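You operate a simulated robot arm through the tools that you are given. There is no shell and no other tool. Be economical: measure what you need, move in short steps, check, and stop when the job is done.

You are at the controls of a simulated two-armed robot. One attempt, no reset.

TASK
Take the lid off the yellow pot and lay it down on the top of the card bench.

Only the result counts: the job must be done as asked and must still hold three seconds after the hand-in. Knocking over, shifting, dropping, spilling or breaking anything else fails it. A push-on lid holds only when it is set on centred and level and pressed home; a screw cap is set on level and turned clockwise until tight.

THE ROBOT
Two 7-joint arms with two-finger parallel grippers on one trunk, on a base that drives. Base frame: it is fixed to the floor where the robot stands at the start and does not move with it; the origin is under the middle of the robot, x ahead of it, y to its left, z up; the surface under the hand at the start is at about z = 0.78. Units: m, rad, N and s.
The left shoulder is at the start at [0.07, 0.188, 1.14], the right one opposite. With the tool pointing down near the work surface each hand reaches from about 0.3 to 0.8 m from the robot's upright axis, wherever it stands, measured 20 degrees to its own side. Payload 3.91 kg a hand.
The TCP of each hand is the grasp point between the finger pads, 0.03 m short of the fingertips. In the tool frame z runs along the fingers and y along their closing line. The gripper opens to 0.11 m. The fingers are 0.02 m wide and 0.01 m thick; the gripper's body (0.048 by 0.112 m) begins 0.055 m behind the TCP.
Orientation is that of the tool frame in the base frame, as [roll, pitch, yaw] about the fixed x, y, z axes, in that order (R = Rz(yaw) Ry(pitch) Rx(roll)). With the fingers straight down and closing along the base's y, the tool's x points along the base's -x, its y along +y and its z along -z.

THE INTERFACE
- The arms move only by the tool send_rows. It takes "left_series", "right_series" or both (then of equal length, played together; a hand with none holds still); each is a list of rows, each a list of 2 entries, a list of its own where there are three numbers: the shift along the tool's x, y, z in m, then the turn, a rotation vector about the tool's x, y, z in rad. In form: [[[tx, ty, tz], [rx, ry, rz]], ...]. A call has 1 to 12 rows; each row is the pose to reach, as a shift and turn from the pose commanded when the call began, along the tool's axes at that moment. "left_claw" and "right_claw" are, for a hand that has rows, the finger opening in m, from 0 to 0.11, set as the call begins (left out, the last holds). A row lasts 0.2 s, in which the tool goes at most 0.05 m and 0.15 rad; a call with a longer step from one row to the next is refused whole, and so is a gripper value outside its range. Where a pose cannot be reached the arm comes as near as it can. A force on the tool above 40 N (or 10 N above the force at the start of the call, whichever is more), or a blocked arm, ends the call early, and 0.2 s more pass. Each finger travels about 0.072 m/s and halts on what it meets, pressing with about 37 N; the grip force reading is that of the motor and also rises with nothing between the fingers. The clock runs only during rows and for 0.2 s after the last one: add rows that repeat a pose to give the fingers time. It gives the time, the measured TCP pose, the force on the tool (base axes), the opening and the grip force at its end, in the units of the frame above (readings bear some noise), with the torque about the TCP (base axes, N m) and any sound that the robot's microphone picked up.
- Cameras (640 x 400 px; columns grow to the right, rows downward): "scene" is now at [0.1284, 0.0341, 1.3642]; the picture's right is [0.40, -0.92, 0.00], its down [-0.55, -0.24, -0.80] and it looks along [0.74, 0.32, -0.60] (base axes); focal length 261 px, centre (320, 200). "left" rides on the left gripper at [0.072, -0.017, -0.103] in its tool frame; the picture's right is [0.23, 0.97, 0.00], its down [-0.76, 0.18, -0.62] and it looks along [-0.61, 0.14, 0.78] (tool axes); focal length 222 px, centre (320, 200). "right" rides on the right gripper at [0.072, 0.017, -0.103] in its tool frame; the picture's right is [-0.23, 0.97, 0.00], its down [-0.76, -0.18, -0.62] and it looks along [-0.61, -0.14, 0.78] (tool axes); focal length 222 px, centre (320, 200). There is no depth. A picture from a camera that has moved, and an enlarged one, comes with that camera's place and axes in the base frame and with its lens.
- get_image(camera): a new picture of that camera. The clock stands still meanwhile.
- move_column(by): slides the trunk up (or, below 0, down) by that many m; the arms and the scene camera ride with it, the base frame stays. It gives what a move gives, with no picture.
- base_move(legs): drives the robot by 1 to 6 legs, each [ahead, turn to the left] in m and rad, along the robot's own axes; the way and the turn of a leg run together, so that a leg with both is an arc; at most 1.5 m and 3.142 rad a leg. The arms and the cameras ride along, it lands a little off, and it stops where it bumps. It gives what a move gives.
- aim_head(pan, tilt): turns the head with the scene camera to pan (to the left, within 1.501 rad either way) and tilt (down, from -0.506 to 1.204), counted from straight ahead of the robot. It gives what a move gives.
- zoom(camera, box): a new picture of the part [left, top, right, bottom] of that camera's present view, enlarged. The clock stands still meanwhile.
- finish_job(): hands the job in; it is judged then, once.

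Work in short steps. Places have to be worked out from the pictures, the camera data and where the tool is seen: move nearer, look again, correct. Check each grasp and each placing, and mend what went wrong. You have 120 turns and 108 pictures in all, those below and enlarged ones among them. Open the grippers and draw the arms clear of the work before you hand the job in, unless the task says otherwise; then end with one line.

The tools are called after "Request:" as a command line: name --argument value ..., lists and objects as JSON in quotes. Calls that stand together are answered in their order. send_rows: Moves the arms, as the interface text tells. Its arguments: {"type":"object","properties":{"left_series":{"type":"array","items":{"type":"array"}},"left_claw":{"type":"number"},"right_series":{"type":"array","items":{"type":"array"}},"right_claw":{"type":"number"}},"required":[]} The other tools are called the same way: move_column (by) slides the trunk up or down; base_move (legs) drives the base; aim_head (pan, tilt) turns the head that bears the scene camera; get_image (camera) takes a picture; zoom (camera, box) takes an enlarged picture of a part of a camera's view; finish_job () hands the job in.

At the start:

```text
time: 0.0
left_position: [0.3806, 0.4995, 1.0335]
left_ee_rot: [-3.141, 0.001, -3.141]
left_force: [0.2, -0.1, 0.2]
left_moment: [-0.03, 0.0, -0.01]
left_width: 0.11
left_grasp_force: 0.1
right_position: [0.4534, 0.0545, 1.1345]
right_ee_rot: [-3.141, 0.0, 3.141]
right_force: [0.8, 1.3, 0.7]
right_moment: [0.03, 0.0, -0.01]
right_width: 0.1101
right_grasp_force: 0.0
trunk travel left (down, up): [-0.65, 0.29]
robot x, y, heading: [0.0031, 0.0005, -0.002]
head pan, tilt: [0.408, 0.641]
```

scene: 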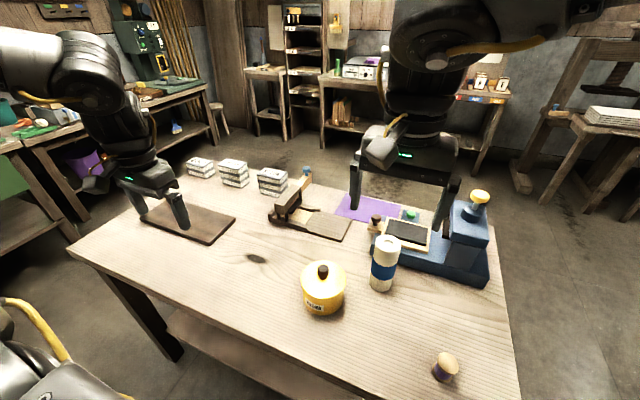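
right: 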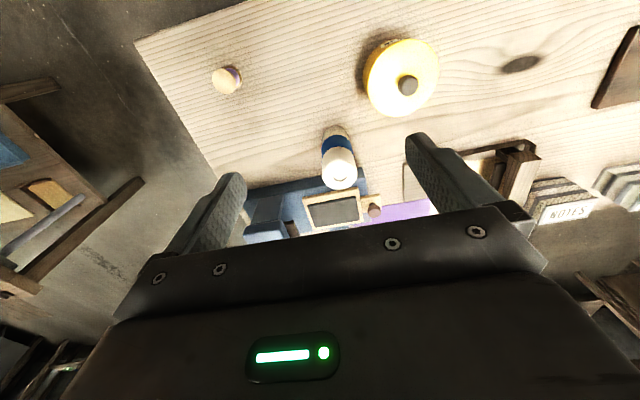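
left: 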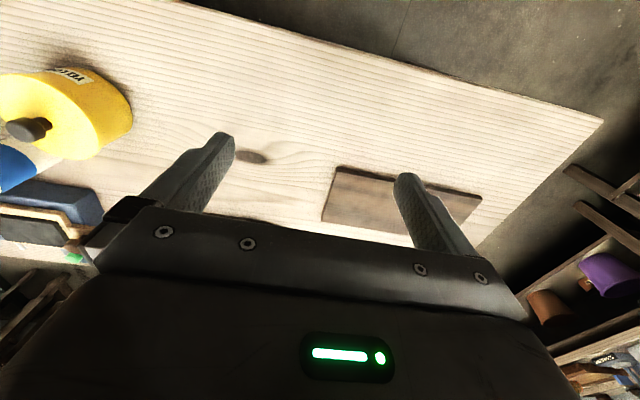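

I see the yellow pot on the table in front; the card bench has to be found. I'll zoom in on the pot and the back benches.

Request:
zoom --camera "scene" --box '[220, 0, 540, 200]'

Request:
zoom --camera "scene" --box '[0, 0, 220, 140]'

Request:
zoom --camera "scene" --box '[240, 220, 420, 332]'

```text
2.00 times, centred on (380, 100) of scene
camera zoom: at [0.1284, 0.0341, 1.3642], right [0.4, -0.92, 0.0], down [-0.55, -0.24, -0.8], along [0.74, 0.32, -0.6], focal length 522 px, centre (200, 400)
```

zoom: 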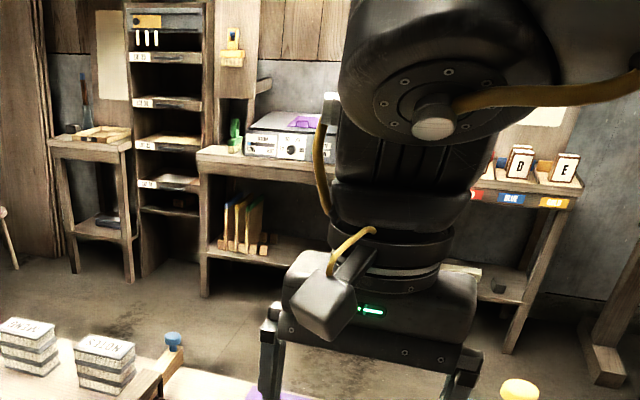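

```text
2.86 times, centred on (110, 70) of scene
camera zoom: at [0.1284, 0.0341, 1.3642], right [0.4, -0.92, 0.0], down [-0.55, -0.24, -0.8], along [0.74, 0.32, -0.6], focal length 745 px, centre (920, 571)
```

zoom: 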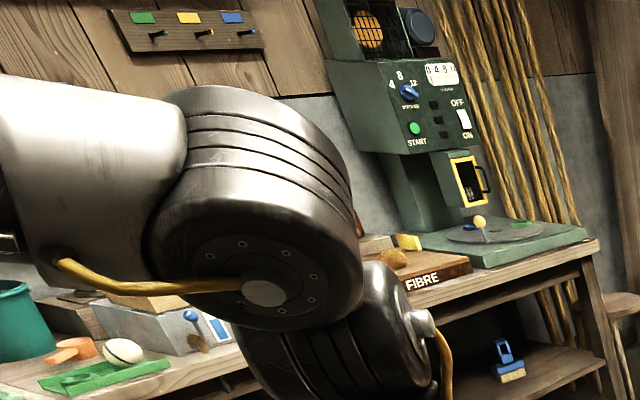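

```text
3.56 times, centred on (330, 276) of scene
camera zoom: at [0.1284, 0.0341, 1.3642], right [0.4, -0.92, 0.0], down [-0.55, -0.24, -0.8], along [0.74, 0.32, -0.6], focal length 927 px, centre (284, -70)
```

zoom: 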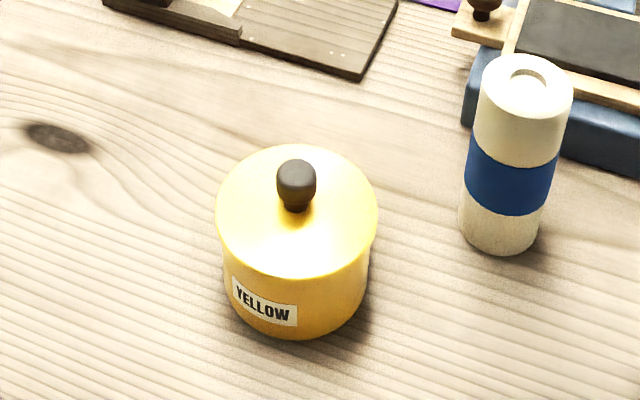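

The pot is clear. I'll look around for a bench called the card bench.

Request:
aim_head --pan -0.6 --tilt 0.3

Request:
get_image --camera "scene"

Request:
aim_head --pan -1.5 --tilt 0.4

Request:
get_image --camera "scene"

Request:
aim_head --pan 1.5 --tilt 0.4

Request:
get_image --camera "scene"

```text
time: 1.3
left_position: [0.3792, 0.4989, 1.0316]
left_ee_rot: [3.141, -0.001, 3.141]
left_force: [0.2, -0.6, -0.7]
left_moment: [-0.01, 0.01, 0.0]
left_width: 0.11
left_grasp_force: 0.0
right_position: [0.4546, 0.0537, 1.1343]
right_ee_rot: [3.14, -0.001, -3.142]
right_force: [0.4, -0.5, -0.1]
right_moment: [0.02, -0.02, -0.01]
right_width: 0.1103
right_grasp_force: 0.2
trunk travel left (down, up): [-0.65, 0.29]
robot x, y, heading: [0.0018, 0.001, 0.001]
head pan, tilt: [-0.6, 0.3]
```

```text
101 pictures are left
camera scene: at [0.1256, -0.0532, 1.3951], right [-0.56, -0.83, 0.0], down [-0.24, 0.17, -0.96], along [0.79, -0.54, -0.3], focal length 261 px, centre (320, 200)
```

scene: 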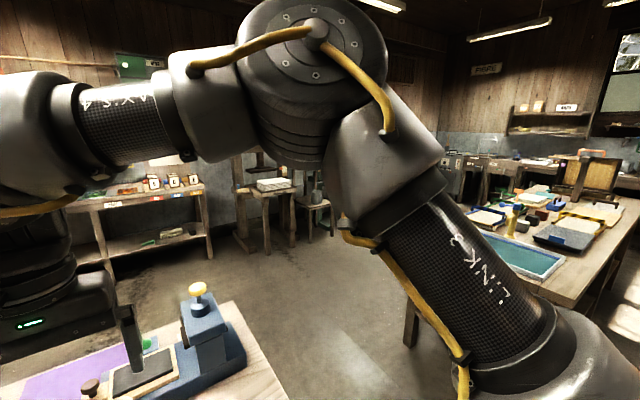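

```text
time: 2.5
left_position: [0.3799, 0.4987, 1.0331]
left_ee_rot: [3.14, 0.0, -3.141]
left_force: [-0.9, 0.3, 0.4]
left_moment: [-0.01, -0.01, 0.01]
left_width: 0.11
left_grasp_force: 0.0
right_position: [0.4539, 0.0539, 1.1339]
right_ee_rot: [-3.141, 0.0, -3.141]
right_force: [0.8, -0.3, 0.1]
right_moment: [-0.02, -0.02, 0.01]
right_width: 0.1101
right_grasp_force: 0.0
trunk travel left (down, up): [-0.65, 0.29]
robot x, y, heading: [-0.0004, -0.0001, 0.004]
head pan, tilt: [-1.499, 0.4]
```

```text
100 pictures are left
camera scene: at [0.0552, -0.0929, 1.3859], right [-1.0, -0.07, 0.0], down [-0.03, 0.39, -0.92], along [0.07, -0.92, -0.39], focal length 261 px, centre (320, 200)
```

scene: 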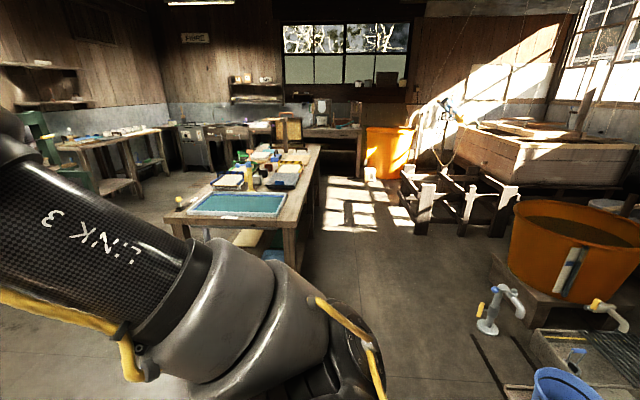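

```text
time: 5.1
left_position: [0.3809, 0.5003, 1.0326]
left_ee_rot: [-3.141, 0.001, 3.141]
left_force: [0.1, 1.0, -0.5]
left_moment: [0.01, -0.03, -0.03]
left_width: 0.1102
left_grasp_force: 0.1
right_position: [0.454, 0.0524, 1.1342]
right_ee_rot: [3.14, 0.0, 3.141]
right_force: [0.4, -0.2, -0.9]
right_moment: [0.01, 0.01, 0.02]
right_width: 0.1098
right_grasp_force: 0.1
trunk travel left (down, up): [-0.65, 0.29]
robot x, y, heading: [-0.0004, -0.0017, 0.0]
head pan, tilt: [1.499, 0.4]
```

```text
99 pictures are left
camera scene: at [0.0552, 0.0919, 1.3859], right [1.0, -0.07, 0.0], down [-0.03, -0.39, -0.92], along [0.07, 0.92, -0.39], focal length 261 px, centre (320, 200)
```

scene: 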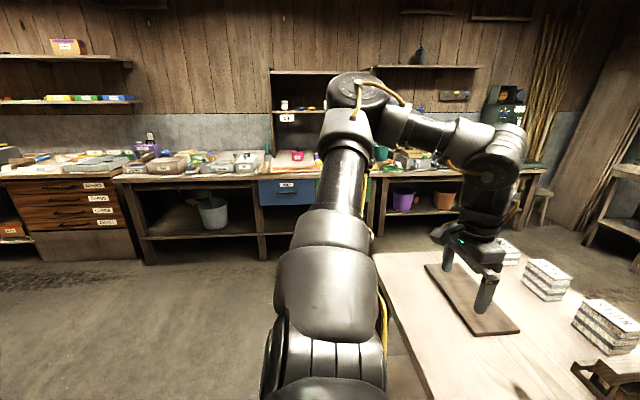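

Signs hang at various places; I'll zoom in on them.

Request:
zoom --camera "scene" --box '[0, 120, 320, 270]'

Request:
aim_head --pan -1.0 --tilt 0.1

Request:
get_image --camera "scene"

Request:
zoom --camera "scene" --box '[300, 60, 500, 185]'

Request:
aim_head --pan 0.3 --tilt -0.05

Request:
get_image --camera "scene"

```text
2.00 times, centred on (160, 195) of scene
camera zoom: at [0.0552, 0.0919, 1.3859], right [1.0, -0.07, 0.0], down [-0.03, -0.39, -0.92], along [0.07, 0.92, -0.39], focal length 522 px, centre (640, 210)
```

zoom: 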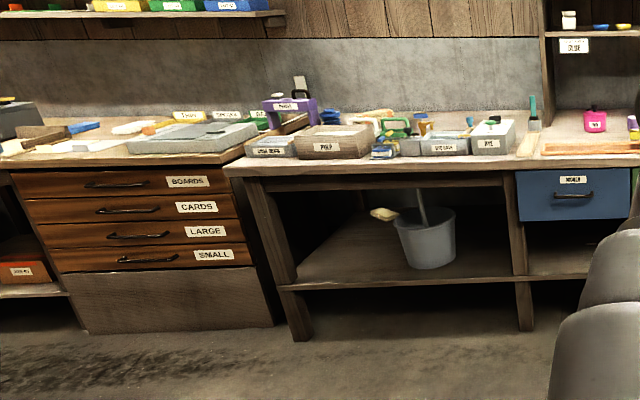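

```text
time: 7.3
left_position: [0.3803, 0.4994, 1.0319]
left_ee_rot: [-3.14, 0.0, -3.141]
left_force: [0.0, -0.7, 0.8]
left_moment: [-0.04, -0.02, -0.01]
left_width: 0.1101
left_grasp_force: 0.0
right_position: [0.4528, 0.0538, 1.1344]
right_ee_rot: [3.141, 0.001, 3.141]
right_force: [-0.2, -0.5, -0.2]
right_moment: [0.02, -0.03, -0.02]
right_width: 0.1103
right_grasp_force: 0.0
trunk travel left (down, up): [-0.65, 0.29]
robot x, y, heading: [0.0009, 0.0007, -0.001]
head pan, tilt: [-1.0, 0.099]
```

```text
97 pictures are left
camera scene: at [0.0983, -0.078, 1.4138], right [-0.84, -0.54, 0.0], down [-0.05, 0.08, -1.0], along [0.54, -0.84, -0.1], focal length 261 px, centre (320, 200)
```

scene: 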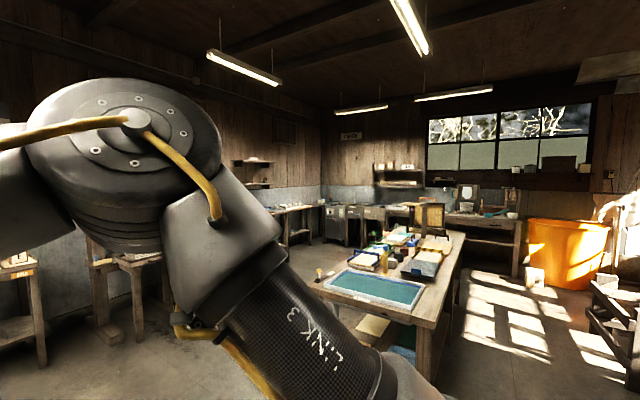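

```text
3.20 times, centred on (400, 122) of scene
camera zoom: at [0.0983, -0.078, 1.4138], right [-0.84, -0.54, 0.0], down [-0.05, 0.08, -1.0], along [0.54, -0.84, -0.1], focal length 834 px, centre (64, 448)
```

zoom: 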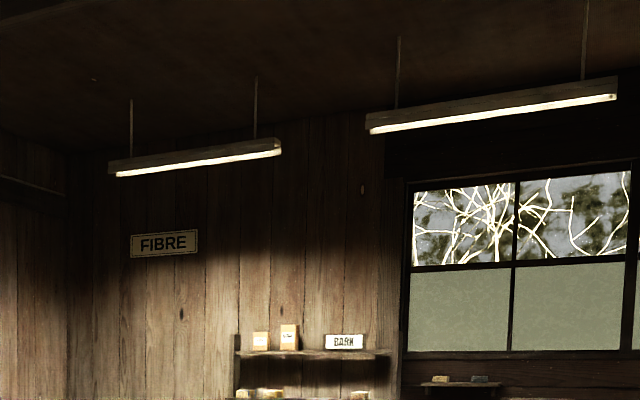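

```text
time: 8.8
left_position: [0.3809, 0.4991, 1.0318]
left_ee_rot: [3.139, 0.0, -3.141]
left_force: [0.6, 0.2, 0.0]
left_moment: [-0.02, -0.01, 0.0]
left_width: 0.1099
left_grasp_force: 0.0
right_position: [0.4533, 0.0529, 1.1345]
right_ee_rot: [-3.14, -0.001, -3.141]
right_force: [0.3, 0.3, -0.7]
right_moment: [0.0, 0.0, -0.01]
right_width: 0.1101
right_grasp_force: 0.0
trunk travel left (down, up): [-0.65, 0.29]
robot x, y, heading: [0.0008, 0.0022, -0.002]
head pan, tilt: [0.3, -0.051]
```

```text
95 pictures are left
camera scene: at [0.1332, 0.0256, 1.4274], right [0.29, -0.96, 0.0], down [0.05, 0.01, -1.0], along [0.95, 0.29, 0.05], focal length 261 px, centre (320, 200)
```

scene: 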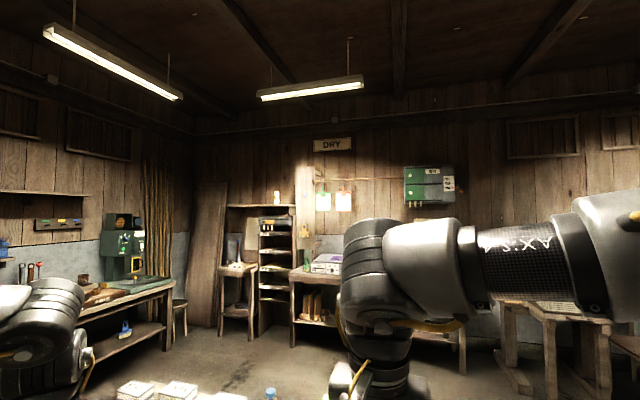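

Wall signs name zones (FIBRE, DRY). I'll look at the left wall higher up and the ends.

Request:
aim_head --pan 1.5 --tilt -0.05

Request:
get_image --camera "scene"

Request:
aim_head --pan -0.3 --tilt 0.0

Request:
get_image --camera "scene"

Request:
aim_head --pan 0.8 --tilt 0.1

Request:
get_image --camera "scene"

```text
time: 10.2
left_position: [0.3803, 0.4994, 1.0329]
left_ee_rot: [3.141, 0.0, -3.141]
left_force: [0.0, -0.1, 0.2]
left_moment: [-0.01, 0.01, -0.02]
left_width: 0.1102
left_grasp_force: 0.2
right_position: [0.4532, 0.0541, 1.1337]
right_ee_rot: [3.14, -0.001, 3.141]
right_force: [0.0, -0.4, -0.4]
right_moment: [0.01, -0.04, -0.01]
right_width: 0.11
right_grasp_force: 0.1
trunk travel left (down, up): [-0.65, 0.29]
robot x, y, heading: [-0.0004, 0.0002, 0.001]
head pan, tilt: [1.499, -0.051]
```

```text
94 pictures are left
camera scene: at [0.0549, 0.0879, 1.4274], right [1.0, -0.07, 0.0], down [0.0, 0.05, -1.0], along [0.07, 1.0, 0.05], focal length 261 px, centre (320, 200)
```

scene: 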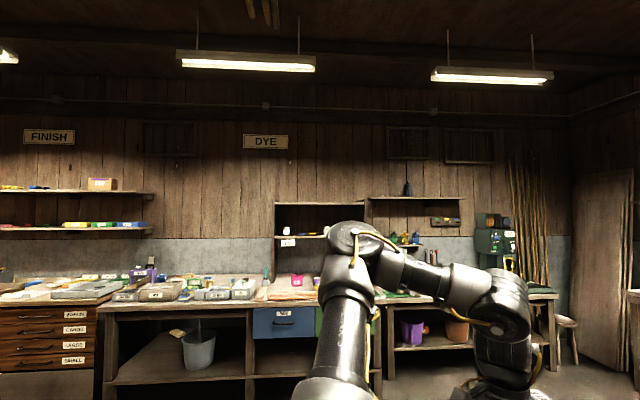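

```text
time: 12.0
left_position: [0.3801, 0.4993, 1.0323]
left_ee_rot: [-3.14, 0.0, -3.141]
left_force: [0.0, 0.0, -0.1]
left_moment: [-0.02, 0.03, -0.03]
left_width: 0.1098
left_grasp_force: 0.1
right_position: [0.4538, 0.0544, 1.1338]
right_ee_rot: [-3.141, -0.001, 3.141]
right_force: [-0.1, 0.3, -0.2]
right_moment: [0.01, -0.03, 0.02]
right_width: 0.1102
right_grasp_force: 0.1
trunk travel left (down, up): [-0.65, 0.29]
robot x, y, heading: [-0.002, 0.0001, -0.002]
head pan, tilt: [-0.3, 0.0]
```

```text
93 pictures are left
camera scene: at [0.1345, -0.0271, 1.4229], right [-0.3, -0.96, 0.0], down [0.0, 0.0, -1.0], along [0.96, -0.3, 0.0], focal length 261 px, centre (320, 200)
```

scene: 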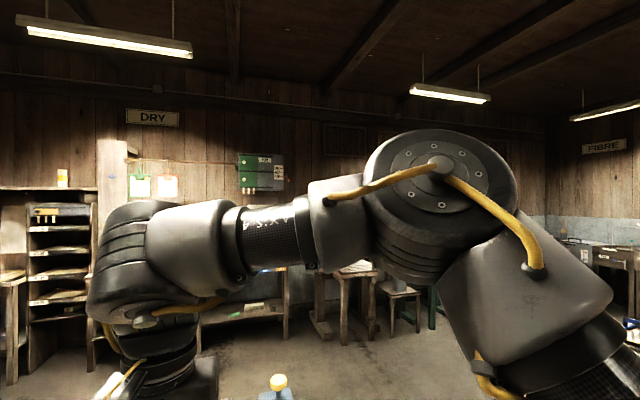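

```text
time: 13.3
left_position: [0.3802, 0.5002, 1.032]
left_ee_rot: [-3.141, 0.001, 3.14]
left_force: [-0.7, -1.0, -0.4]
left_moment: [-0.02, -0.04, 0.04]
left_width: 0.11
left_grasp_force: 0.1
right_position: [0.4533, 0.0536, 1.134]
right_ee_rot: [-3.141, 0.001, 3.141]
right_force: [-0.2, -0.6, -0.1]
right_moment: [-0.01, -0.03, 0.02]
right_width: 0.11
right_grasp_force: 0.2
trunk travel left (down, up): [-0.65, 0.29]
robot x, y, heading: [-0.0013, -0.0014, 0.001]
head pan, tilt: [0.799, 0.099]
```

```text
92 pictures are left
camera scene: at [0.1127, 0.0654, 1.4138], right [0.72, -0.7, 0.0], down [-0.07, -0.07, -0.99], along [0.69, 0.71, -0.1], focal length 261 px, centre (320, 200)
```

scene: 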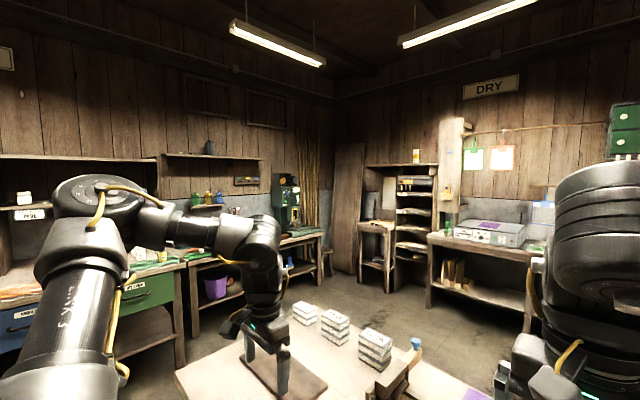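

Zone signs show no "CARD". There is a far bench with letter cards (D, E), hidden by the right arm; I raise the right hand and shift it right to see it.

Request:
send_rows --right_series '[[[0, 0, -0.05], [0, 0, 0]], [[0.04, 0, -0.08], [0, 0, 0]], [[0.08, -0.03, -0.08], [0, 0, 0]], [[0.1, -0.07, -0.08], [0, 0, 0]], [[0.1, -0.12, -0.08], [0, 0, 0]], [[0.1, -0.17, -0.08], [0, 0, 0]], [[0.1, -0.22, -0.08], [0, 0, 0]], [[0.1, -0.27, -0.08], [0, 0, 0]], [[0.1, -0.32, -0.08], [0, 0, 0]]]'

Request:
aim_head --pan 0.1 --tilt 0.3

Request:
get_image --camera "scene"

```text
time: 15.3
left_position: [0.3817, 0.4973, 1.0335]
left_ee_rot: [3.137, 0.0, -3.139]
left_force: [0.9, -1.1, -0.9]
left_moment: [0.03, 0.04, -0.02]
left_width: 0.1098
left_grasp_force: 0.0
right_position: [0.3222, -0.2275, 1.182]
right_ee_rot: [3.139, 0.0, -3.141]
right_force: [0.1, -0.4, 0.4]
right_moment: [0.02, 0.02, 0.04]
right_width: 0.11
right_grasp_force: 0.1
right hand out of reach, approached as far as the arm can: row 8, 9
trunk travel left (down, up): [-0.65, 0.29]
robot x, y, heading: [0.0, -0.0031, 0.003]
head pan, tilt: [0.799, 0.099]
```

```text
time: 16.4
left_position: [0.3802, 0.4985, 1.0332]
left_ee_rot: [3.141, 0.0, -3.141]
left_force: [0.9, 0.3, -0.6]
left_moment: [0.03, 0.03, 0.0]
left_width: 0.1099
left_grasp_force: 0.1
right_position: [0.3215, -0.2243, 1.1832]
right_ee_rot: [3.141, 0.001, -3.14]
right_force: [-0.6, 1.2, -0.1]
right_moment: [0.01, 0.01, -0.02]
right_width: 0.11
right_grasp_force: 0.1
trunk travel left (down, up): [-0.65, 0.29]
robot x, y, heading: [-0.0002, 0.0001, -0.0]
head pan, tilt: [0.099, 0.3]
```

```text
91 pictures are left
camera scene: at [0.1414, 0.008, 1.3952], right [0.1, -0.99, 0.0], down [-0.29, -0.03, -0.96], along [0.95, 0.1, -0.3], focal length 261 px, centre (320, 200)
```

scene: 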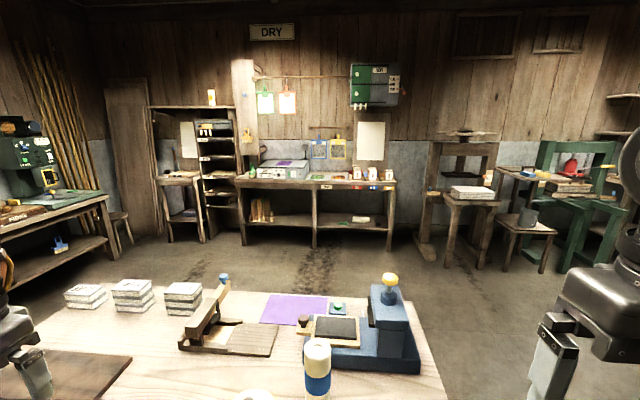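

Request:
zoom --camera "scene" --box '[230, 50, 410, 163]'

Request:
zoom --camera "scene" --box '[230, 140, 410, 253]'

Request:
zoom --camera "scene" --box '[150, 80, 330, 193]'

Request:
zoom --camera "scene" --box '[40, 270, 440, 400]'

Request:
zoom --camera "scene" --box '[420, 120, 640, 258]'

```text
3.54 times, centred on (320, 106) of scene
camera zoom: at [0.1414, 0.008, 1.3952], right [0.1, -0.99, 0.0], down [-0.29, -0.03, -0.96], along [0.95, 0.1, -0.3], focal length 923 px, centre (320, 531)
```

zoom: 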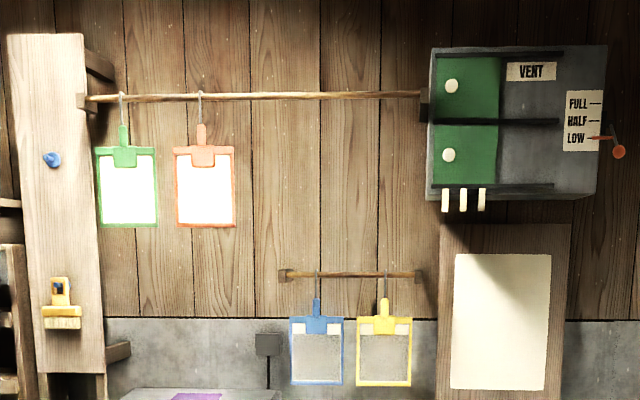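

```text
3.54 times, centred on (320, 196) of scene
camera zoom: at [0.1414, 0.008, 1.3952], right [0.1, -0.99, 0.0], down [-0.29, -0.03, -0.96], along [0.95, 0.1, -0.3], focal length 923 px, centre (320, 212)
```

zoom: 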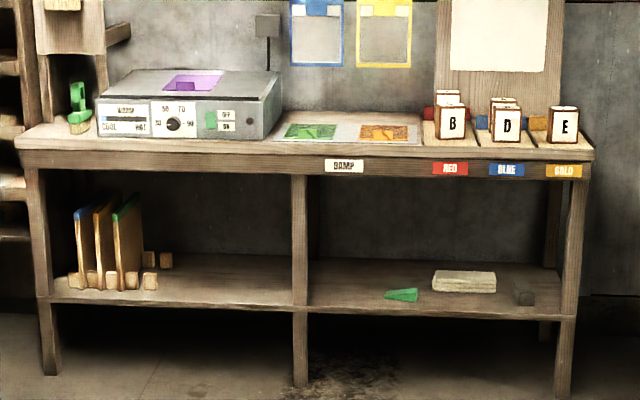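

```text
3.54 times, centred on (240, 136) of scene
camera zoom: at [0.1414, 0.008, 1.3952], right [0.1, -0.99, 0.0], down [-0.29, -0.03, -0.96], along [0.95, 0.1, -0.3], focal length 923 px, centre (603, 425)
```

zoom: 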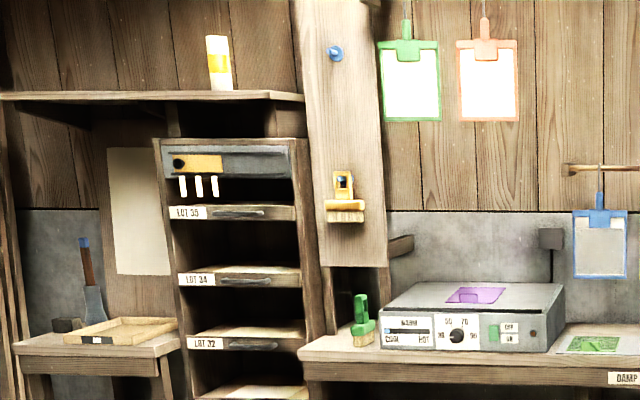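

```text
1.60 times, centred on (240, 335) of scene
camera zoom: at [0.1414, 0.008, 1.3952], right [0.1, -0.99, 0.0], down [-0.29, -0.03, -0.96], along [0.95, 0.1, -0.3], focal length 417 px, centre (448, -16)
```

zoom: 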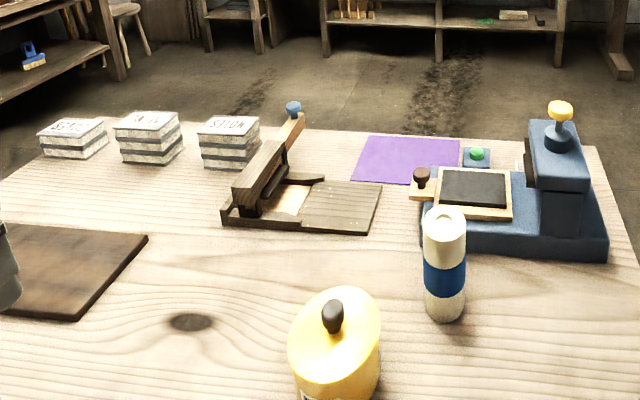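

```text
2.90 times, centred on (530, 189) of scene
camera zoom: at [0.1414, 0.008, 1.3952], right [0.1, -0.99, 0.0], down [-0.29, -0.03, -0.96], along [0.95, 0.1, -0.3], focal length 756 px, centre (-289, 232)
```

zoom: 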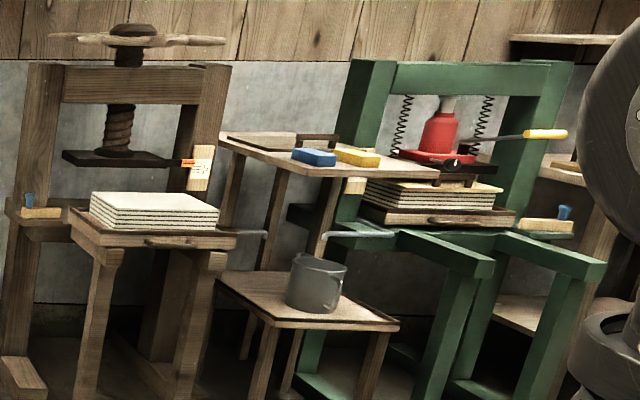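

The table in front has trimmer, embossing press and card stacks - probably itself the card bench. I look down for a label on its edge and its top.

Request:
aim_head --pan 0.3 --tilt 1.15

Request:
get_image --camera "scene"

Request:
get_image --camera "right"

```text
time: 17.6
left_position: [0.38, 0.4985, 1.0327]
left_ee_rot: [-3.141, 0.0, 3.141]
left_force: [0.1, 1.1, 0.6]
left_moment: [0.01, -0.03, -0.03]
left_width: 0.1099
left_grasp_force: 0.0
right_position: [0.3214, -0.2233, 1.1834]
right_ee_rot: [3.142, 0.0, 3.141]
right_force: [-0.2, 0.0, -0.3]
right_moment: [0.03, -0.01, 0.0]
right_width: 0.11
right_grasp_force: 0.0
trunk travel left (down, up): [-0.65, 0.29]
robot x, y, heading: [-0.0025, 0.0017, -0.001]
head pan, tilt: [0.3, 1.15]
```

```text
85 pictures are left
camera scene: at [0.1054, 0.0168, 1.326], right [0.3, -0.96, 0.0], down [-0.87, -0.27, -0.41], along [0.39, 0.12, -0.91], focal length 261 px, centre (320, 200)
```

scene: 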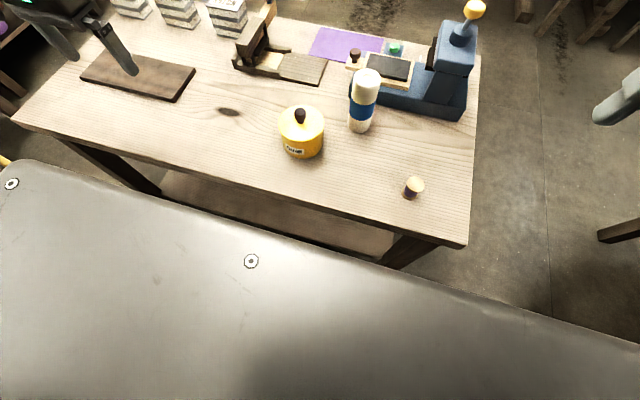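

```text
84 pictures are left
camera right: at [0.2487, -0.2062, 1.2859], right [0.23, 0.97, 0.0], down [0.76, -0.18, 0.62], along [0.61, -0.14, -0.78], focal length 222 px, centre (320, 200)
```

right: 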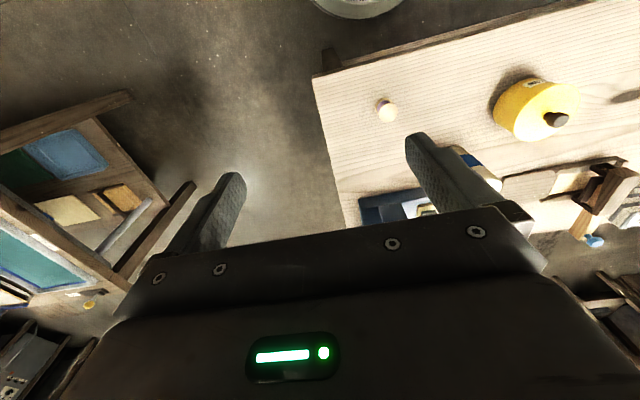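

No other "card bench" label appears, and this table (cards, trimmer, embosser) is evidently the card bench. I bring the left hand up and over toward the pot for a close look.

Request:
send_rows --left_series '[[[0, 0, -0.04], [0, 0, 0]], [[0, -0.03, -0.08], [0, 0, 0]], [[0, -0.08, -0.08], [0, 0, 0]], [[0, -0.13, -0.08], [0, 0, 0]], [[0, -0.18, -0.08], [0, 0, 0]], [[0, -0.23, -0.08], [0, 0, 0]], [[0, -0.28, -0.08], [0, 0, 0]], [[0, -0.33, -0.08], [0, 0, 0]], [[0, -0.33, -0.08], [0, 0, 0]]]'

Request:
get_image --camera "left"

Request:
get_image --camera "scene"

```text
time: 19.6
left_position: [0.4088, 0.2288, 1.1568]
left_ee_rot: [-3.141, -0.003, 3.141]
left_force: [1.0, -0.4, 0.4]
left_moment: [0.02, 0.01, 0.01]
left_width: 0.11
left_grasp_force: 0.1
left hand out of reach, approached as far as the arm can: row 6, 7, 8, 9
right_position: [0.3231, -0.2239, 1.1826]
right_ee_rot: [3.14, -0.004, 3.14]
right_force: [0.3, -0.2, -0.4]
right_moment: [0.0, 0.0, 0.0]
right_width: 0.11
right_grasp_force: 0.1
trunk travel left (down, up): [-0.65, 0.29]
robot x, y, heading: [0.0031, -0.0018, 0.002]
head pan, tilt: [0.3, 1.15]
```

```text
83 pictures are left
camera left: at [0.3371, 0.2107, 1.2598], right [-0.23, 0.97, 0.0], down [0.76, 0.18, 0.62], along [0.61, 0.14, -0.78], focal length 222 px, centre (320, 200)
```

left: 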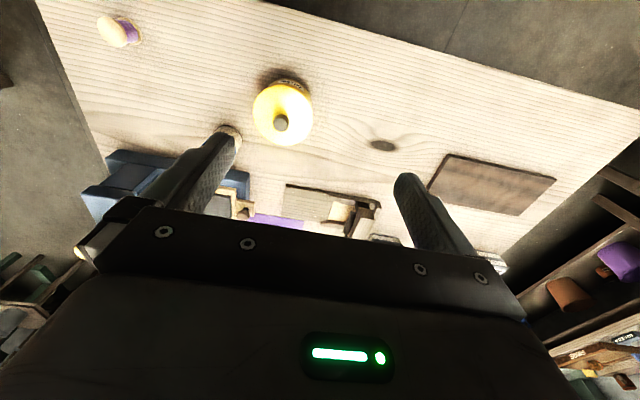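

```text
82 pictures are left
camera scene: at [0.109, 0.0154, 1.3256], right [0.3, -0.96, 0.0], down [-0.87, -0.27, -0.41], along [0.39, 0.12, -0.91], focal length 261 px, centre (320, 200)
```

scene: 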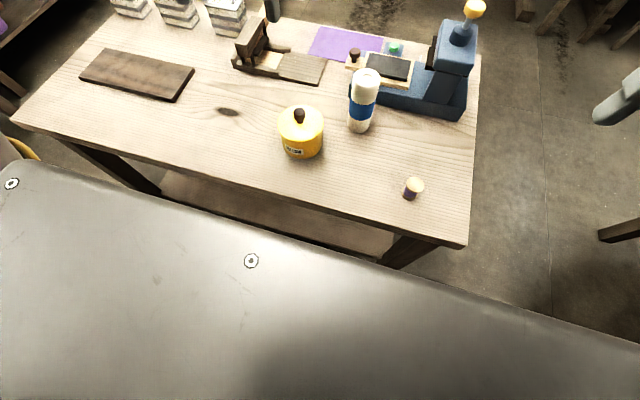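

Triangulating the knob from both views gives its top at about (0.481, 0.176, 0.887), lid ~0.10 m across. I move the left hand over it at z≈1.0, fingers half open.

Request:
send_rows --left_series '[[[-0.02, -0.01, 0.04], [0, 0, 0]], [[-0.04, -0.03, 0.08], [0, 0, 0]], [[-0.06, -0.045, 0.12], [0, 0, 0]], [[-0.072, -0.053, 0.157], [0, 0, 0]], [[-0.072, -0.053, 0.157], [0, 0, 0]]]' --left_claw 0.07

Request:
get_image --camera "left"

Request:
get_image --camera "scene"

```text
time: 20.8
left_position: [0.466, 0.2224, 1.0079]
left_ee_rot: [-3.141, 0.004, 3.141]
left_force: [0.1, 0.4, 0.2]
left_moment: [0.0, -0.04, 0.01]
left_width: 0.0702
left_grasp_force: 0.0
left hand out of reach, approached as far as the arm can: row 1, 2, 3, 4, 5
right_position: [0.3191, -0.2233, 1.1828]
right_ee_rot: [3.141, 0.002, -3.14]
right_force: [-0.7, 0.4, -0.2]
right_moment: [-0.02, 0.0, 0.0]
right_width: 0.11
right_grasp_force: 0.1
trunk travel left (down, up): [-0.65, 0.29]
robot x, y, heading: [-0.0046, -0.0001, -0.001]
head pan, tilt: [0.3, 1.15]
```

```text
81 pictures are left
camera left: at [0.3946, 0.205, 1.1112], right [-0.23, 0.97, 0.0], down [0.76, 0.18, 0.62], along [0.61, 0.14, -0.78], focal length 222 px, centre (320, 200)
```

left: 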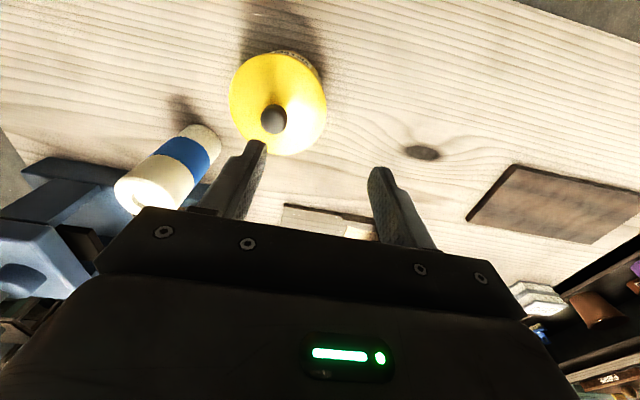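

```text
80 pictures are left
camera scene: at [0.1033, 0.0166, 1.3261], right [0.3, -0.96, 0.0], down [-0.87, -0.27, -0.41], along [0.39, 0.12, -0.91], focal length 261 px, centre (320, 200)
```

scene: 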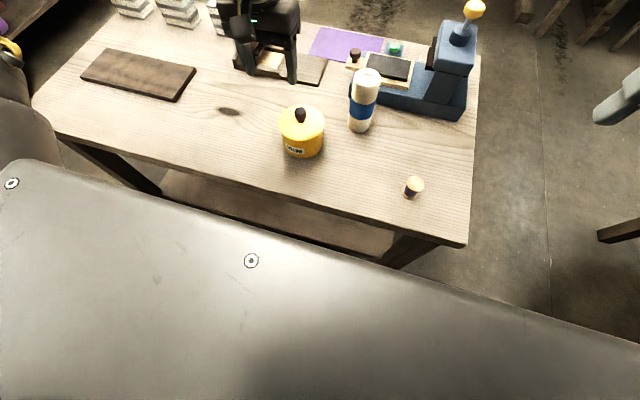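

The left arm is too folded to go further inward at this height. I raise the trunk so the arm can stretch down, then re-read.

Request:
move_column --by 0.15

Request:
send_rows --left_series '[[[0, 0, 0], [0, 0, 0]], [[0, 0, 0], [0, 0, 0]], [[0, 0, 0], [0, 0, 0]]]'

```text
time: 22.5
left_position: [0.4665, 0.2226, 1.1567]
left_ee_rot: [-3.139, 0.0, 3.141]
left_force: [0.1, 0.4, 0.2]
left_moment: [0.01, -0.01, -0.01]
left_width: 0.0699
left_grasp_force: 0.0
right_position: [0.3206, -0.2225, 1.3331]
right_ee_rot: [3.141, -0.002, -3.141]
right_force: [-0.7, 0.5, 0.1]
right_moment: [0.01, 0.04, -0.02]
right_width: 0.1102
right_grasp_force: 0.0
trunk travel left (down, up): [-0.8, 0.14]
robot x, y, heading: [0.0015, 0.0024, -0.007]
head pan, tilt: [0.3, 1.15]
```

```text
time: 23.3
left_position: [0.4683, 0.2216, 1.1558]
left_ee_rot: [-3.141, 0.0, -3.141]
left_force: [-0.1, -0.1, -0.9]
left_moment: [0.0, 0.02, 0.0]
left_width: 0.0698
left_grasp_force: 0.1
right_position: [0.3223, -0.2217, 1.3327]
right_ee_rot: [-3.142, 0.0, 3.14]
right_force: [-0.4, -0.1, 0.3]
right_moment: [0.01, -0.07, 0.0]
right_width: 0.1099
right_grasp_force: 0.1
trunk travel left (down, up): [-0.8, 0.14]
robot x, y, heading: [-0.0047, 0.0007, 0.001]
head pan, tilt: [0.3, 1.15]
```

Commanded pose now equals the actual one. I go to (0.481, 0.176, 1.00).

Request:
send_rows --left_series '[[[0, 0, 0.045], [0, 0, 0]], [[-0.005, -0.015, 0.09], [0, 0, 0]], [[-0.01, -0.03, 0.13], [0, 0, 0]], [[-0.013, -0.046, 0.156], [0, 0, 0]], [[-0.013, -0.046, 0.156], [0, 0, 0]]]'

Request:
get_image --camera "left"

Request:
get_image --camera "scene"

```text
time: 24.5
left_position: [0.4619, 0.2461, 1.0388]
left_ee_rot: [-3.137, 0.001, -3.141]
left_force: [-0.2, 0.3, 0.5]
left_moment: [0.05, -0.01, -0.03]
left_width: 0.0702
left_grasp_force: 0.0
left hand out of reach, approached as far as the arm can: row 1, 2, 3, 4, 5
right_position: [0.3215, -0.2231, 1.3332]
right_ee_rot: [3.141, 0.0, 3.141]
right_force: [0.7, -0.2, 0.2]
right_moment: [-0.01, -0.02, 0.01]
right_width: 0.11
right_grasp_force: 0.0
trunk travel left (down, up): [-0.8, 0.14]
robot x, y, heading: [0.0019, 0.002, 0.0]
head pan, tilt: [0.3, 1.15]
```

```text
79 pictures are left
camera left: at [0.3895, 0.2306, 1.1439], right [-0.23, 0.97, 0.0], down [0.76, 0.18, 0.62], along [0.61, 0.14, -0.78], focal length 222 px, centre (320, 200)
```

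left: 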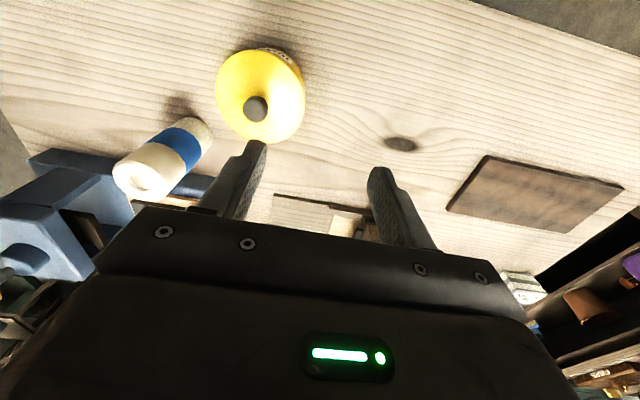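

```text
78 pictures are left
camera scene: at [0.1054, 0.0168, 1.4759], right [0.3, -0.96, 0.0], down [-0.87, -0.27, -0.41], along [0.39, 0.12, -0.91], focal length 261 px, centre (320, 200)
```

scene: 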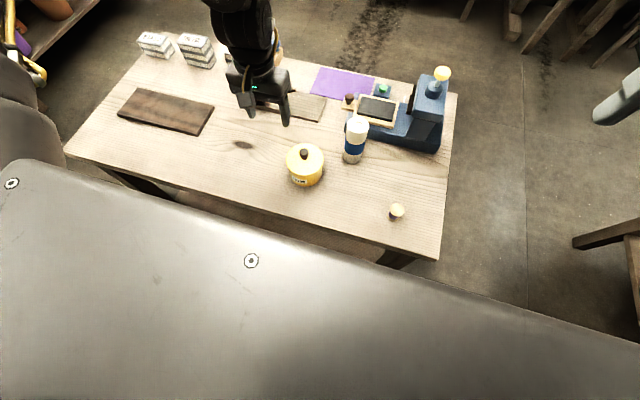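

The left arm hits a joint limit with this yaw. I turn the hand about its axis (yaw doesn't matter for the knob) to free it.

Request:
send_rows --left_series '[[[0, 0, 0], [0, 0, 0.14]], [[0, 0, 0], [0, 0, 0.28]], [[0, 0, 0], [0, 0, 0.42]], [[0, 0, 0], [0, 0, 0.56]], [[0, 0, 0], [0, 0, 0.7]], [[0, 0, 0], [0, 0, 0.7]]]'

```text
time: 25.9
left_position: [0.4597, 0.2482, 1.042]
left_ee_rot: [-3.14, 0.002, 2.441]
left_force: [-0.8, -0.7, 0.4]
left_moment: [0.03, -0.02, -0.02]
left_width: 0.0702
left_grasp_force: 0.0
right_position: [0.3212, -0.2233, 1.3325]
right_ee_rot: [-3.139, 0.0, -3.142]
right_force: [-0.3, 0.0, -0.4]
right_moment: [0.0, -0.04, -0.01]
right_width: 0.1101
right_grasp_force: 0.0
trunk travel left (down, up): [-0.8, 0.14]
robot x, y, heading: [-0.0009, 0.0047, -0.005]
head pan, tilt: [0.3, 1.15]
```

The commanded pose now follows. Now shift to over the knob with the new yaw.

Request:
send_rows --left_series '[[[-0.03, -0.02, 0], [0, 0, 0]], [[-0.0625, -0.0415, 0.0], [0, 0, 0]], [[-0.0625, -0.0415, 0.04], [0, 0, 0]], [[-0.0625, -0.0415, 0.04], [0, 0, 0]]]'

Request:
get_image --camera "left"

Request:
get_image --camera "scene"

```text
time: 26.9
left_position: [0.4572, 0.2452, 1.0412]
left_ee_rot: [-3.141, 0.004, 2.442]
left_force: [0.2, -0.4, 1.0]
left_moment: [0.0, 0.03, 0.04]
left_width: 0.0702
left_grasp_force: 0.0
left hand out of reach, approached as far as the arm can: row 1, 2, 3, 4
right_position: [0.321, -0.2227, 1.3333]
right_ee_rot: [-3.141, 0.0, -3.139]
right_force: [-0.3, 0.4, -0.4]
right_moment: [0.02, -0.03, 0.01]
right_width: 0.11
right_grasp_force: 0.1
trunk travel left (down, up): [-0.8, 0.14]
robot x, y, heading: [-0.0017, 0.0016, -0.002]
head pan, tilt: [0.3, 1.15]
```

```text
77 pictures are left
camera left: at [0.3926, 0.2789, 1.1457], right [0.45, 0.89, 0.0], down [0.7, -0.35, 0.63], along [0.56, -0.29, -0.78], focal length 222 px, centre (320, 200)
```

left: 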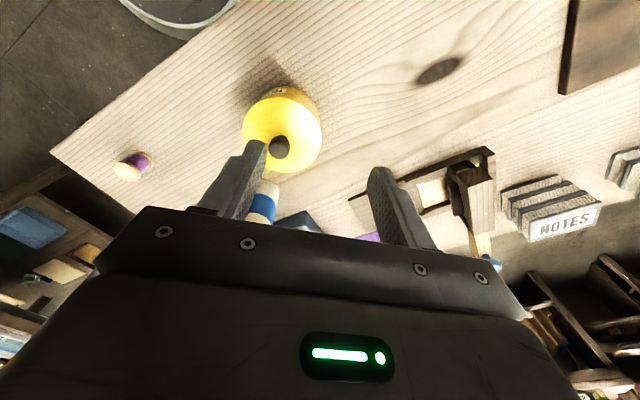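

```text
76 pictures are left
camera scene: at [0.1054, 0.0168, 1.4759], right [0.3, -0.96, 0.0], down [-0.87, -0.27, -0.41], along [0.39, 0.12, -0.91], focal length 261 px, centre (320, 200)
```

scene: 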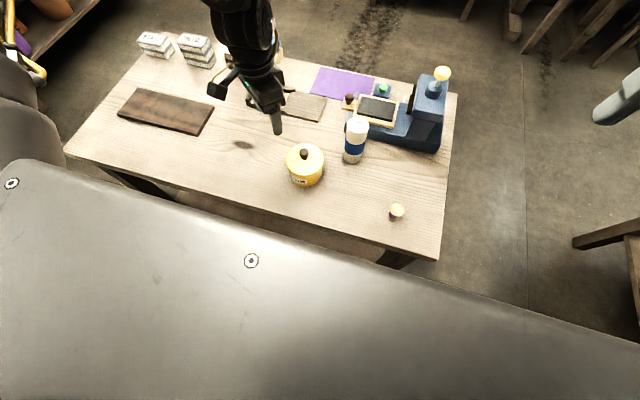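

The left arm stays stuck by its posture; the right arm started in an inward posture, so I use that. First I retract the left hand up and to the left.

Request:
send_rows --left_series '[[[0, 0, -0.04], [0, 0, 0]], [[0.03, 0.02, -0.07], [0, 0, 0]], [[0.06, 0.04, -0.1], [0, 0, 0]], [[0.09, 0.06, -0.12], [0, 0, 0]], [[0.12, 0.085, -0.13], [0, 0, 0]], [[0.15, 0.105, -0.14], [0, 0, 0]], [[0.188, 0.129, -0.15], [0, 0, 0]], [[0.215, 0.16, -0.15], [0, 0, 0]], [[0.215, 0.16, -0.15], [0, 0, 0]]]'

Request:
move_column --by -0.15

```text
time: 28.9
left_position: [0.3937, 0.5032, 1.1915]
left_ee_rot: [-3.14, 0.003, 2.441]
left_force: [0.8, -0.6, -0.2]
left_moment: [-0.01, 0.01, -0.03]
left_width: 0.0698
left_grasp_force: 0.0
right_position: [0.3215, -0.2235, 1.3322]
right_ee_rot: [3.141, 0.001, 3.141]
right_force: [-0.4, 0.2, 0.6]
right_moment: [0.02, 0.0, 0.01]
right_width: 0.11
right_grasp_force: 0.1
trunk travel left (down, up): [-0.8, 0.14]
robot x, y, heading: [0.0058, -0.0004, -0.0]
head pan, tilt: [0.3, 1.15]
```

```text
time: 30.7
left_position: [0.3936, 0.5029, 1.0425]
left_ee_rot: [-3.139, 0.002, 2.442]
left_force: [-0.3, -1.2, -0.1]
left_moment: [0.0, 0.01, 0.02]
left_width: 0.0699
left_grasp_force: 0.0
right_position: [0.32, -0.2224, 1.1828]
right_ee_rot: [3.141, 0.0, -3.141]
right_force: [0.0, 0.4, 0.8]
right_moment: [0.02, -0.05, -0.01]
right_width: 0.1101
right_grasp_force: 0.0
trunk travel left (down, up): [-0.65, 0.29]
robot x, y, heading: [0.0003, 0.0046, -0.0]
head pan, tilt: [0.3, 1.15]
```

Now I bring the right hand back in toward the pot at z≈1.13, half open.

Request:
send_rows --right_series '[[[-0.04, 0.02, 0.0], [0, 0, 0]], [[-0.08, 0.05, 0.0], [0, 0, 0]], [[-0.11, 0.09, 0.02], [0, 0, 0]], [[-0.13, 0.13, 0.03], [0, 0, 0]], [[-0.13, 0.175, 0.05], [0, 0, 0]], [[-0.13, 0.22, 0.05], [0, 0, 0]], [[-0.13, 0.265, 0.05], [0, 0, 0]], [[-0.13, 0.31, 0.05], [0, 0, 0]], [[-0.13, 0.355, 0.05], [0, 0, 0]], [[-0.14, 0.39, 0.06], [0, 0, 0]], [[-0.14, 0.39, 0.06], [0, 0, 0]]]' --right_claw 0.07

Request:
get_image --camera "right"

```text
refused: row 3 steps farther than a row can; nothing moved
```

```text
75 pictures are left
camera right: at [0.2485, -0.2063, 1.2859], right [0.23, 0.97, 0.0], down [0.76, -0.18, 0.62], along [0.61, -0.14, -0.78], focal length 222 px, centre (320, 200)
```

right: 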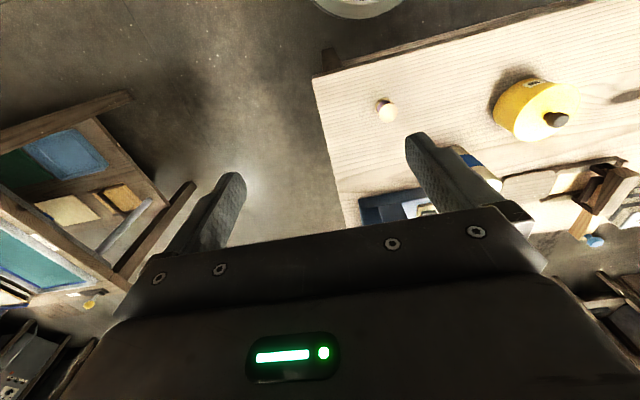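

Row 3 was slightly too long; I resend with smaller steps.

Request:
send_rows --right_series '[[[-0.04, 0.02, 0.0], [0, 0, 0]], [[-0.08, 0.04, 0.0], [0, 0, 0]], [[-0.11, 0.07, 0.015], [0, 0, 0]], [[-0.13, 0.11, 0.025], [0, 0, 0]], [[-0.13, 0.15, 0.04], [0, 0, 0]], [[-0.13, 0.195, 0.05], [0, 0, 0]], [[-0.13, 0.24, 0.05], [0, 0, 0]], [[-0.13, 0.285, 0.05], [0, 0, 0]], [[-0.13, 0.33, 0.05], [0, 0, 0]], [[-0.14, 0.37, 0.06], [0, 0, 0]], [[-0.14, 0.39, 0.06], [0, 0, 0]], [[-0.14, 0.39, 0.06], [0, 0, 0]]]' --right_claw 0.07

Request:
get_image --camera "right"

Request:
get_image --camera "scene"

```text
time: 33.5
left_position: [0.3953, 0.502, 1.0421]
left_ee_rot: [-3.139, 0.003, 2.442]
left_force: [0.4, 0.1, -1.0]
left_moment: [-0.02, 0.03, 0.01]
left_width: 0.0701
left_grasp_force: 0.0
right_position: [0.477, 0.1137, 1.1567]
right_ee_rot: [3.054, 0.0, 3.076]
right_force: [0.2, -0.4, -0.5]
right_moment: [-0.01, 0.02, 0.0]
right_width: 0.07
right_grasp_force: 0.1
right hand out of reach, approached as far as the arm can: row 1, 2, 10, 11, 12
trunk travel left (down, up): [-0.65, 0.29]
robot x, y, heading: [-0.0009, -0.0016, -0.006]
head pan, tilt: [0.3, 1.15]
stopped in row 12 (right hand): the arm was blocked; the commanded pose is now the measured one
```

```text
74 pictures are left
camera right: at [0.4047, 0.1268, 1.259], right [0.29, 0.95, 0.08], down [0.75, -0.28, 0.6], along [0.6, -0.11, -0.79], focal length 222 px, centre (320, 200)
```

right: 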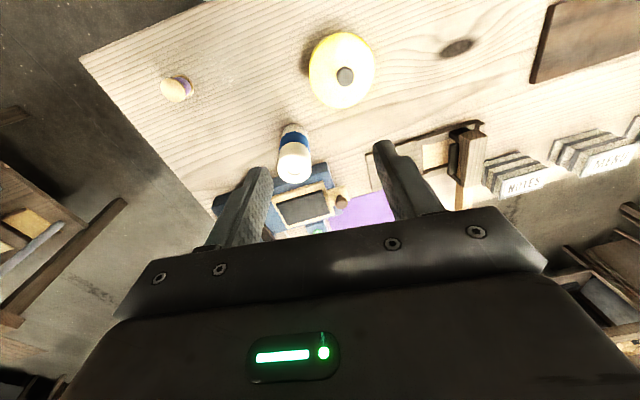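

```text
73 pictures are left
camera scene: at [0.106, 0.0162, 1.3259], right [0.3, -0.96, 0.0], down [-0.87, -0.27, -0.41], along [0.39, 0.12, -0.91], focal length 261 px, centre (320, 200)
```

scene: 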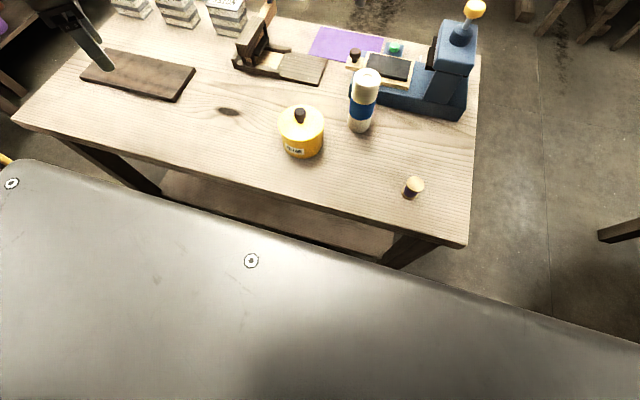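

The right arm is blocked (arms/body crowding); I'm simply too close. I move the right hand back out of the way, restore its tilt, and back the base off 0.15 m.

Request:
send_rows --right_series '[[[0, -0.03, -0.01], [0, 0, 0]], [[0, -0.07, -0.01], [0, 0, 0]], [[0, -0.11, -0.01], [0, 0, 0]], [[0, -0.15, -0.01], [0, 0, 0]], [[0, -0.19, -0.01], [0, 0, 0]], [[0, -0.23, -0.01], [0, 0, 0]], [[0, -0.27, -0.01], [0, 0, 0]], [[0, -0.31, -0.01], [0, 0, 0]], [[0, -0.35, -0.01], [0, 0, 0]], [[0.02, -0.39, -0.01], [0, 0, 0]], [[0.02, -0.39, -0.01], [0, 0, 0]]]'

Request:
base_move --legs '[[-0.15, 0]]'

Request:
get_image --camera "scene"

```text
time: 35.9
left_position: [0.3946, 0.5034, 1.0412]
left_ee_rot: [-3.137, 0.002, 2.441]
left_force: [-0.9, 0.2, 0.4]
left_moment: [-0.03, 0.01, 0.01]
left_width: 0.0699
left_grasp_force: 0.0
right_position: [0.397, -0.2174, 1.1191]
right_ee_rot: [3.062, 0.0, 3.078]
right_force: [0.7, 0.9, 0.7]
right_moment: [0.0, 0.02, 0.0]
right_width: 0.0699
right_grasp_force: 0.0
right hand out of reach, approached as far as the arm can: row 8, 9, 10, 11
trunk travel left (down, up): [-0.65, 0.29]
robot x, y, heading: [0.0012, -0.002, 0.001]
head pan, tilt: [0.3, 1.15]
```

```text
time: 37.2
left_position: [0.2495, 0.5036, 1.041]
left_ee_rot: [-3.139, 0.002, 2.44]
left_force: [-0.3, -1.1, 0.6]
left_moment: [0.01, -0.03, -0.03]
left_width: 0.0701
left_grasp_force: 0.1
right_position: [0.2504, -0.2202, 1.1187]
right_ee_rot: [3.061, 0.0, 3.074]
right_force: [0.0, 0.3, -0.8]
right_moment: [0.0, -0.03, 0.03]
right_width: 0.0701
right_grasp_force: 0.1
trunk travel left (down, up): [-0.65, 0.29]
robot x, y, heading: [-0.1468, -0.002, -0.0]
head pan, tilt: [0.3, 1.15]
```

```text
72 pictures are left
camera scene: at [-0.0399, 0.0167, 1.3258], right [0.29, -0.96, 0.0], down [-0.87, -0.27, -0.41], along [0.39, 0.12, -0.91], focal length 261 px, centre (320, 200)
```

scene: 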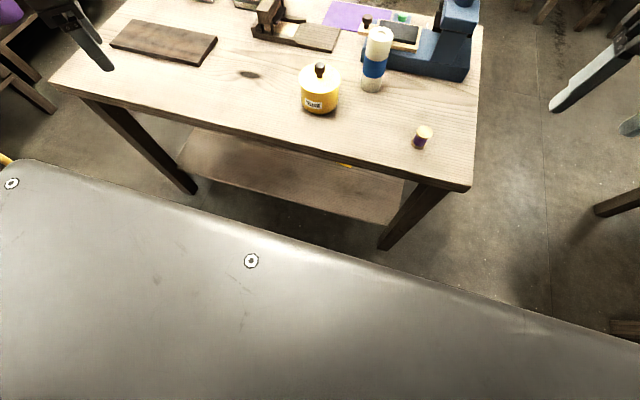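

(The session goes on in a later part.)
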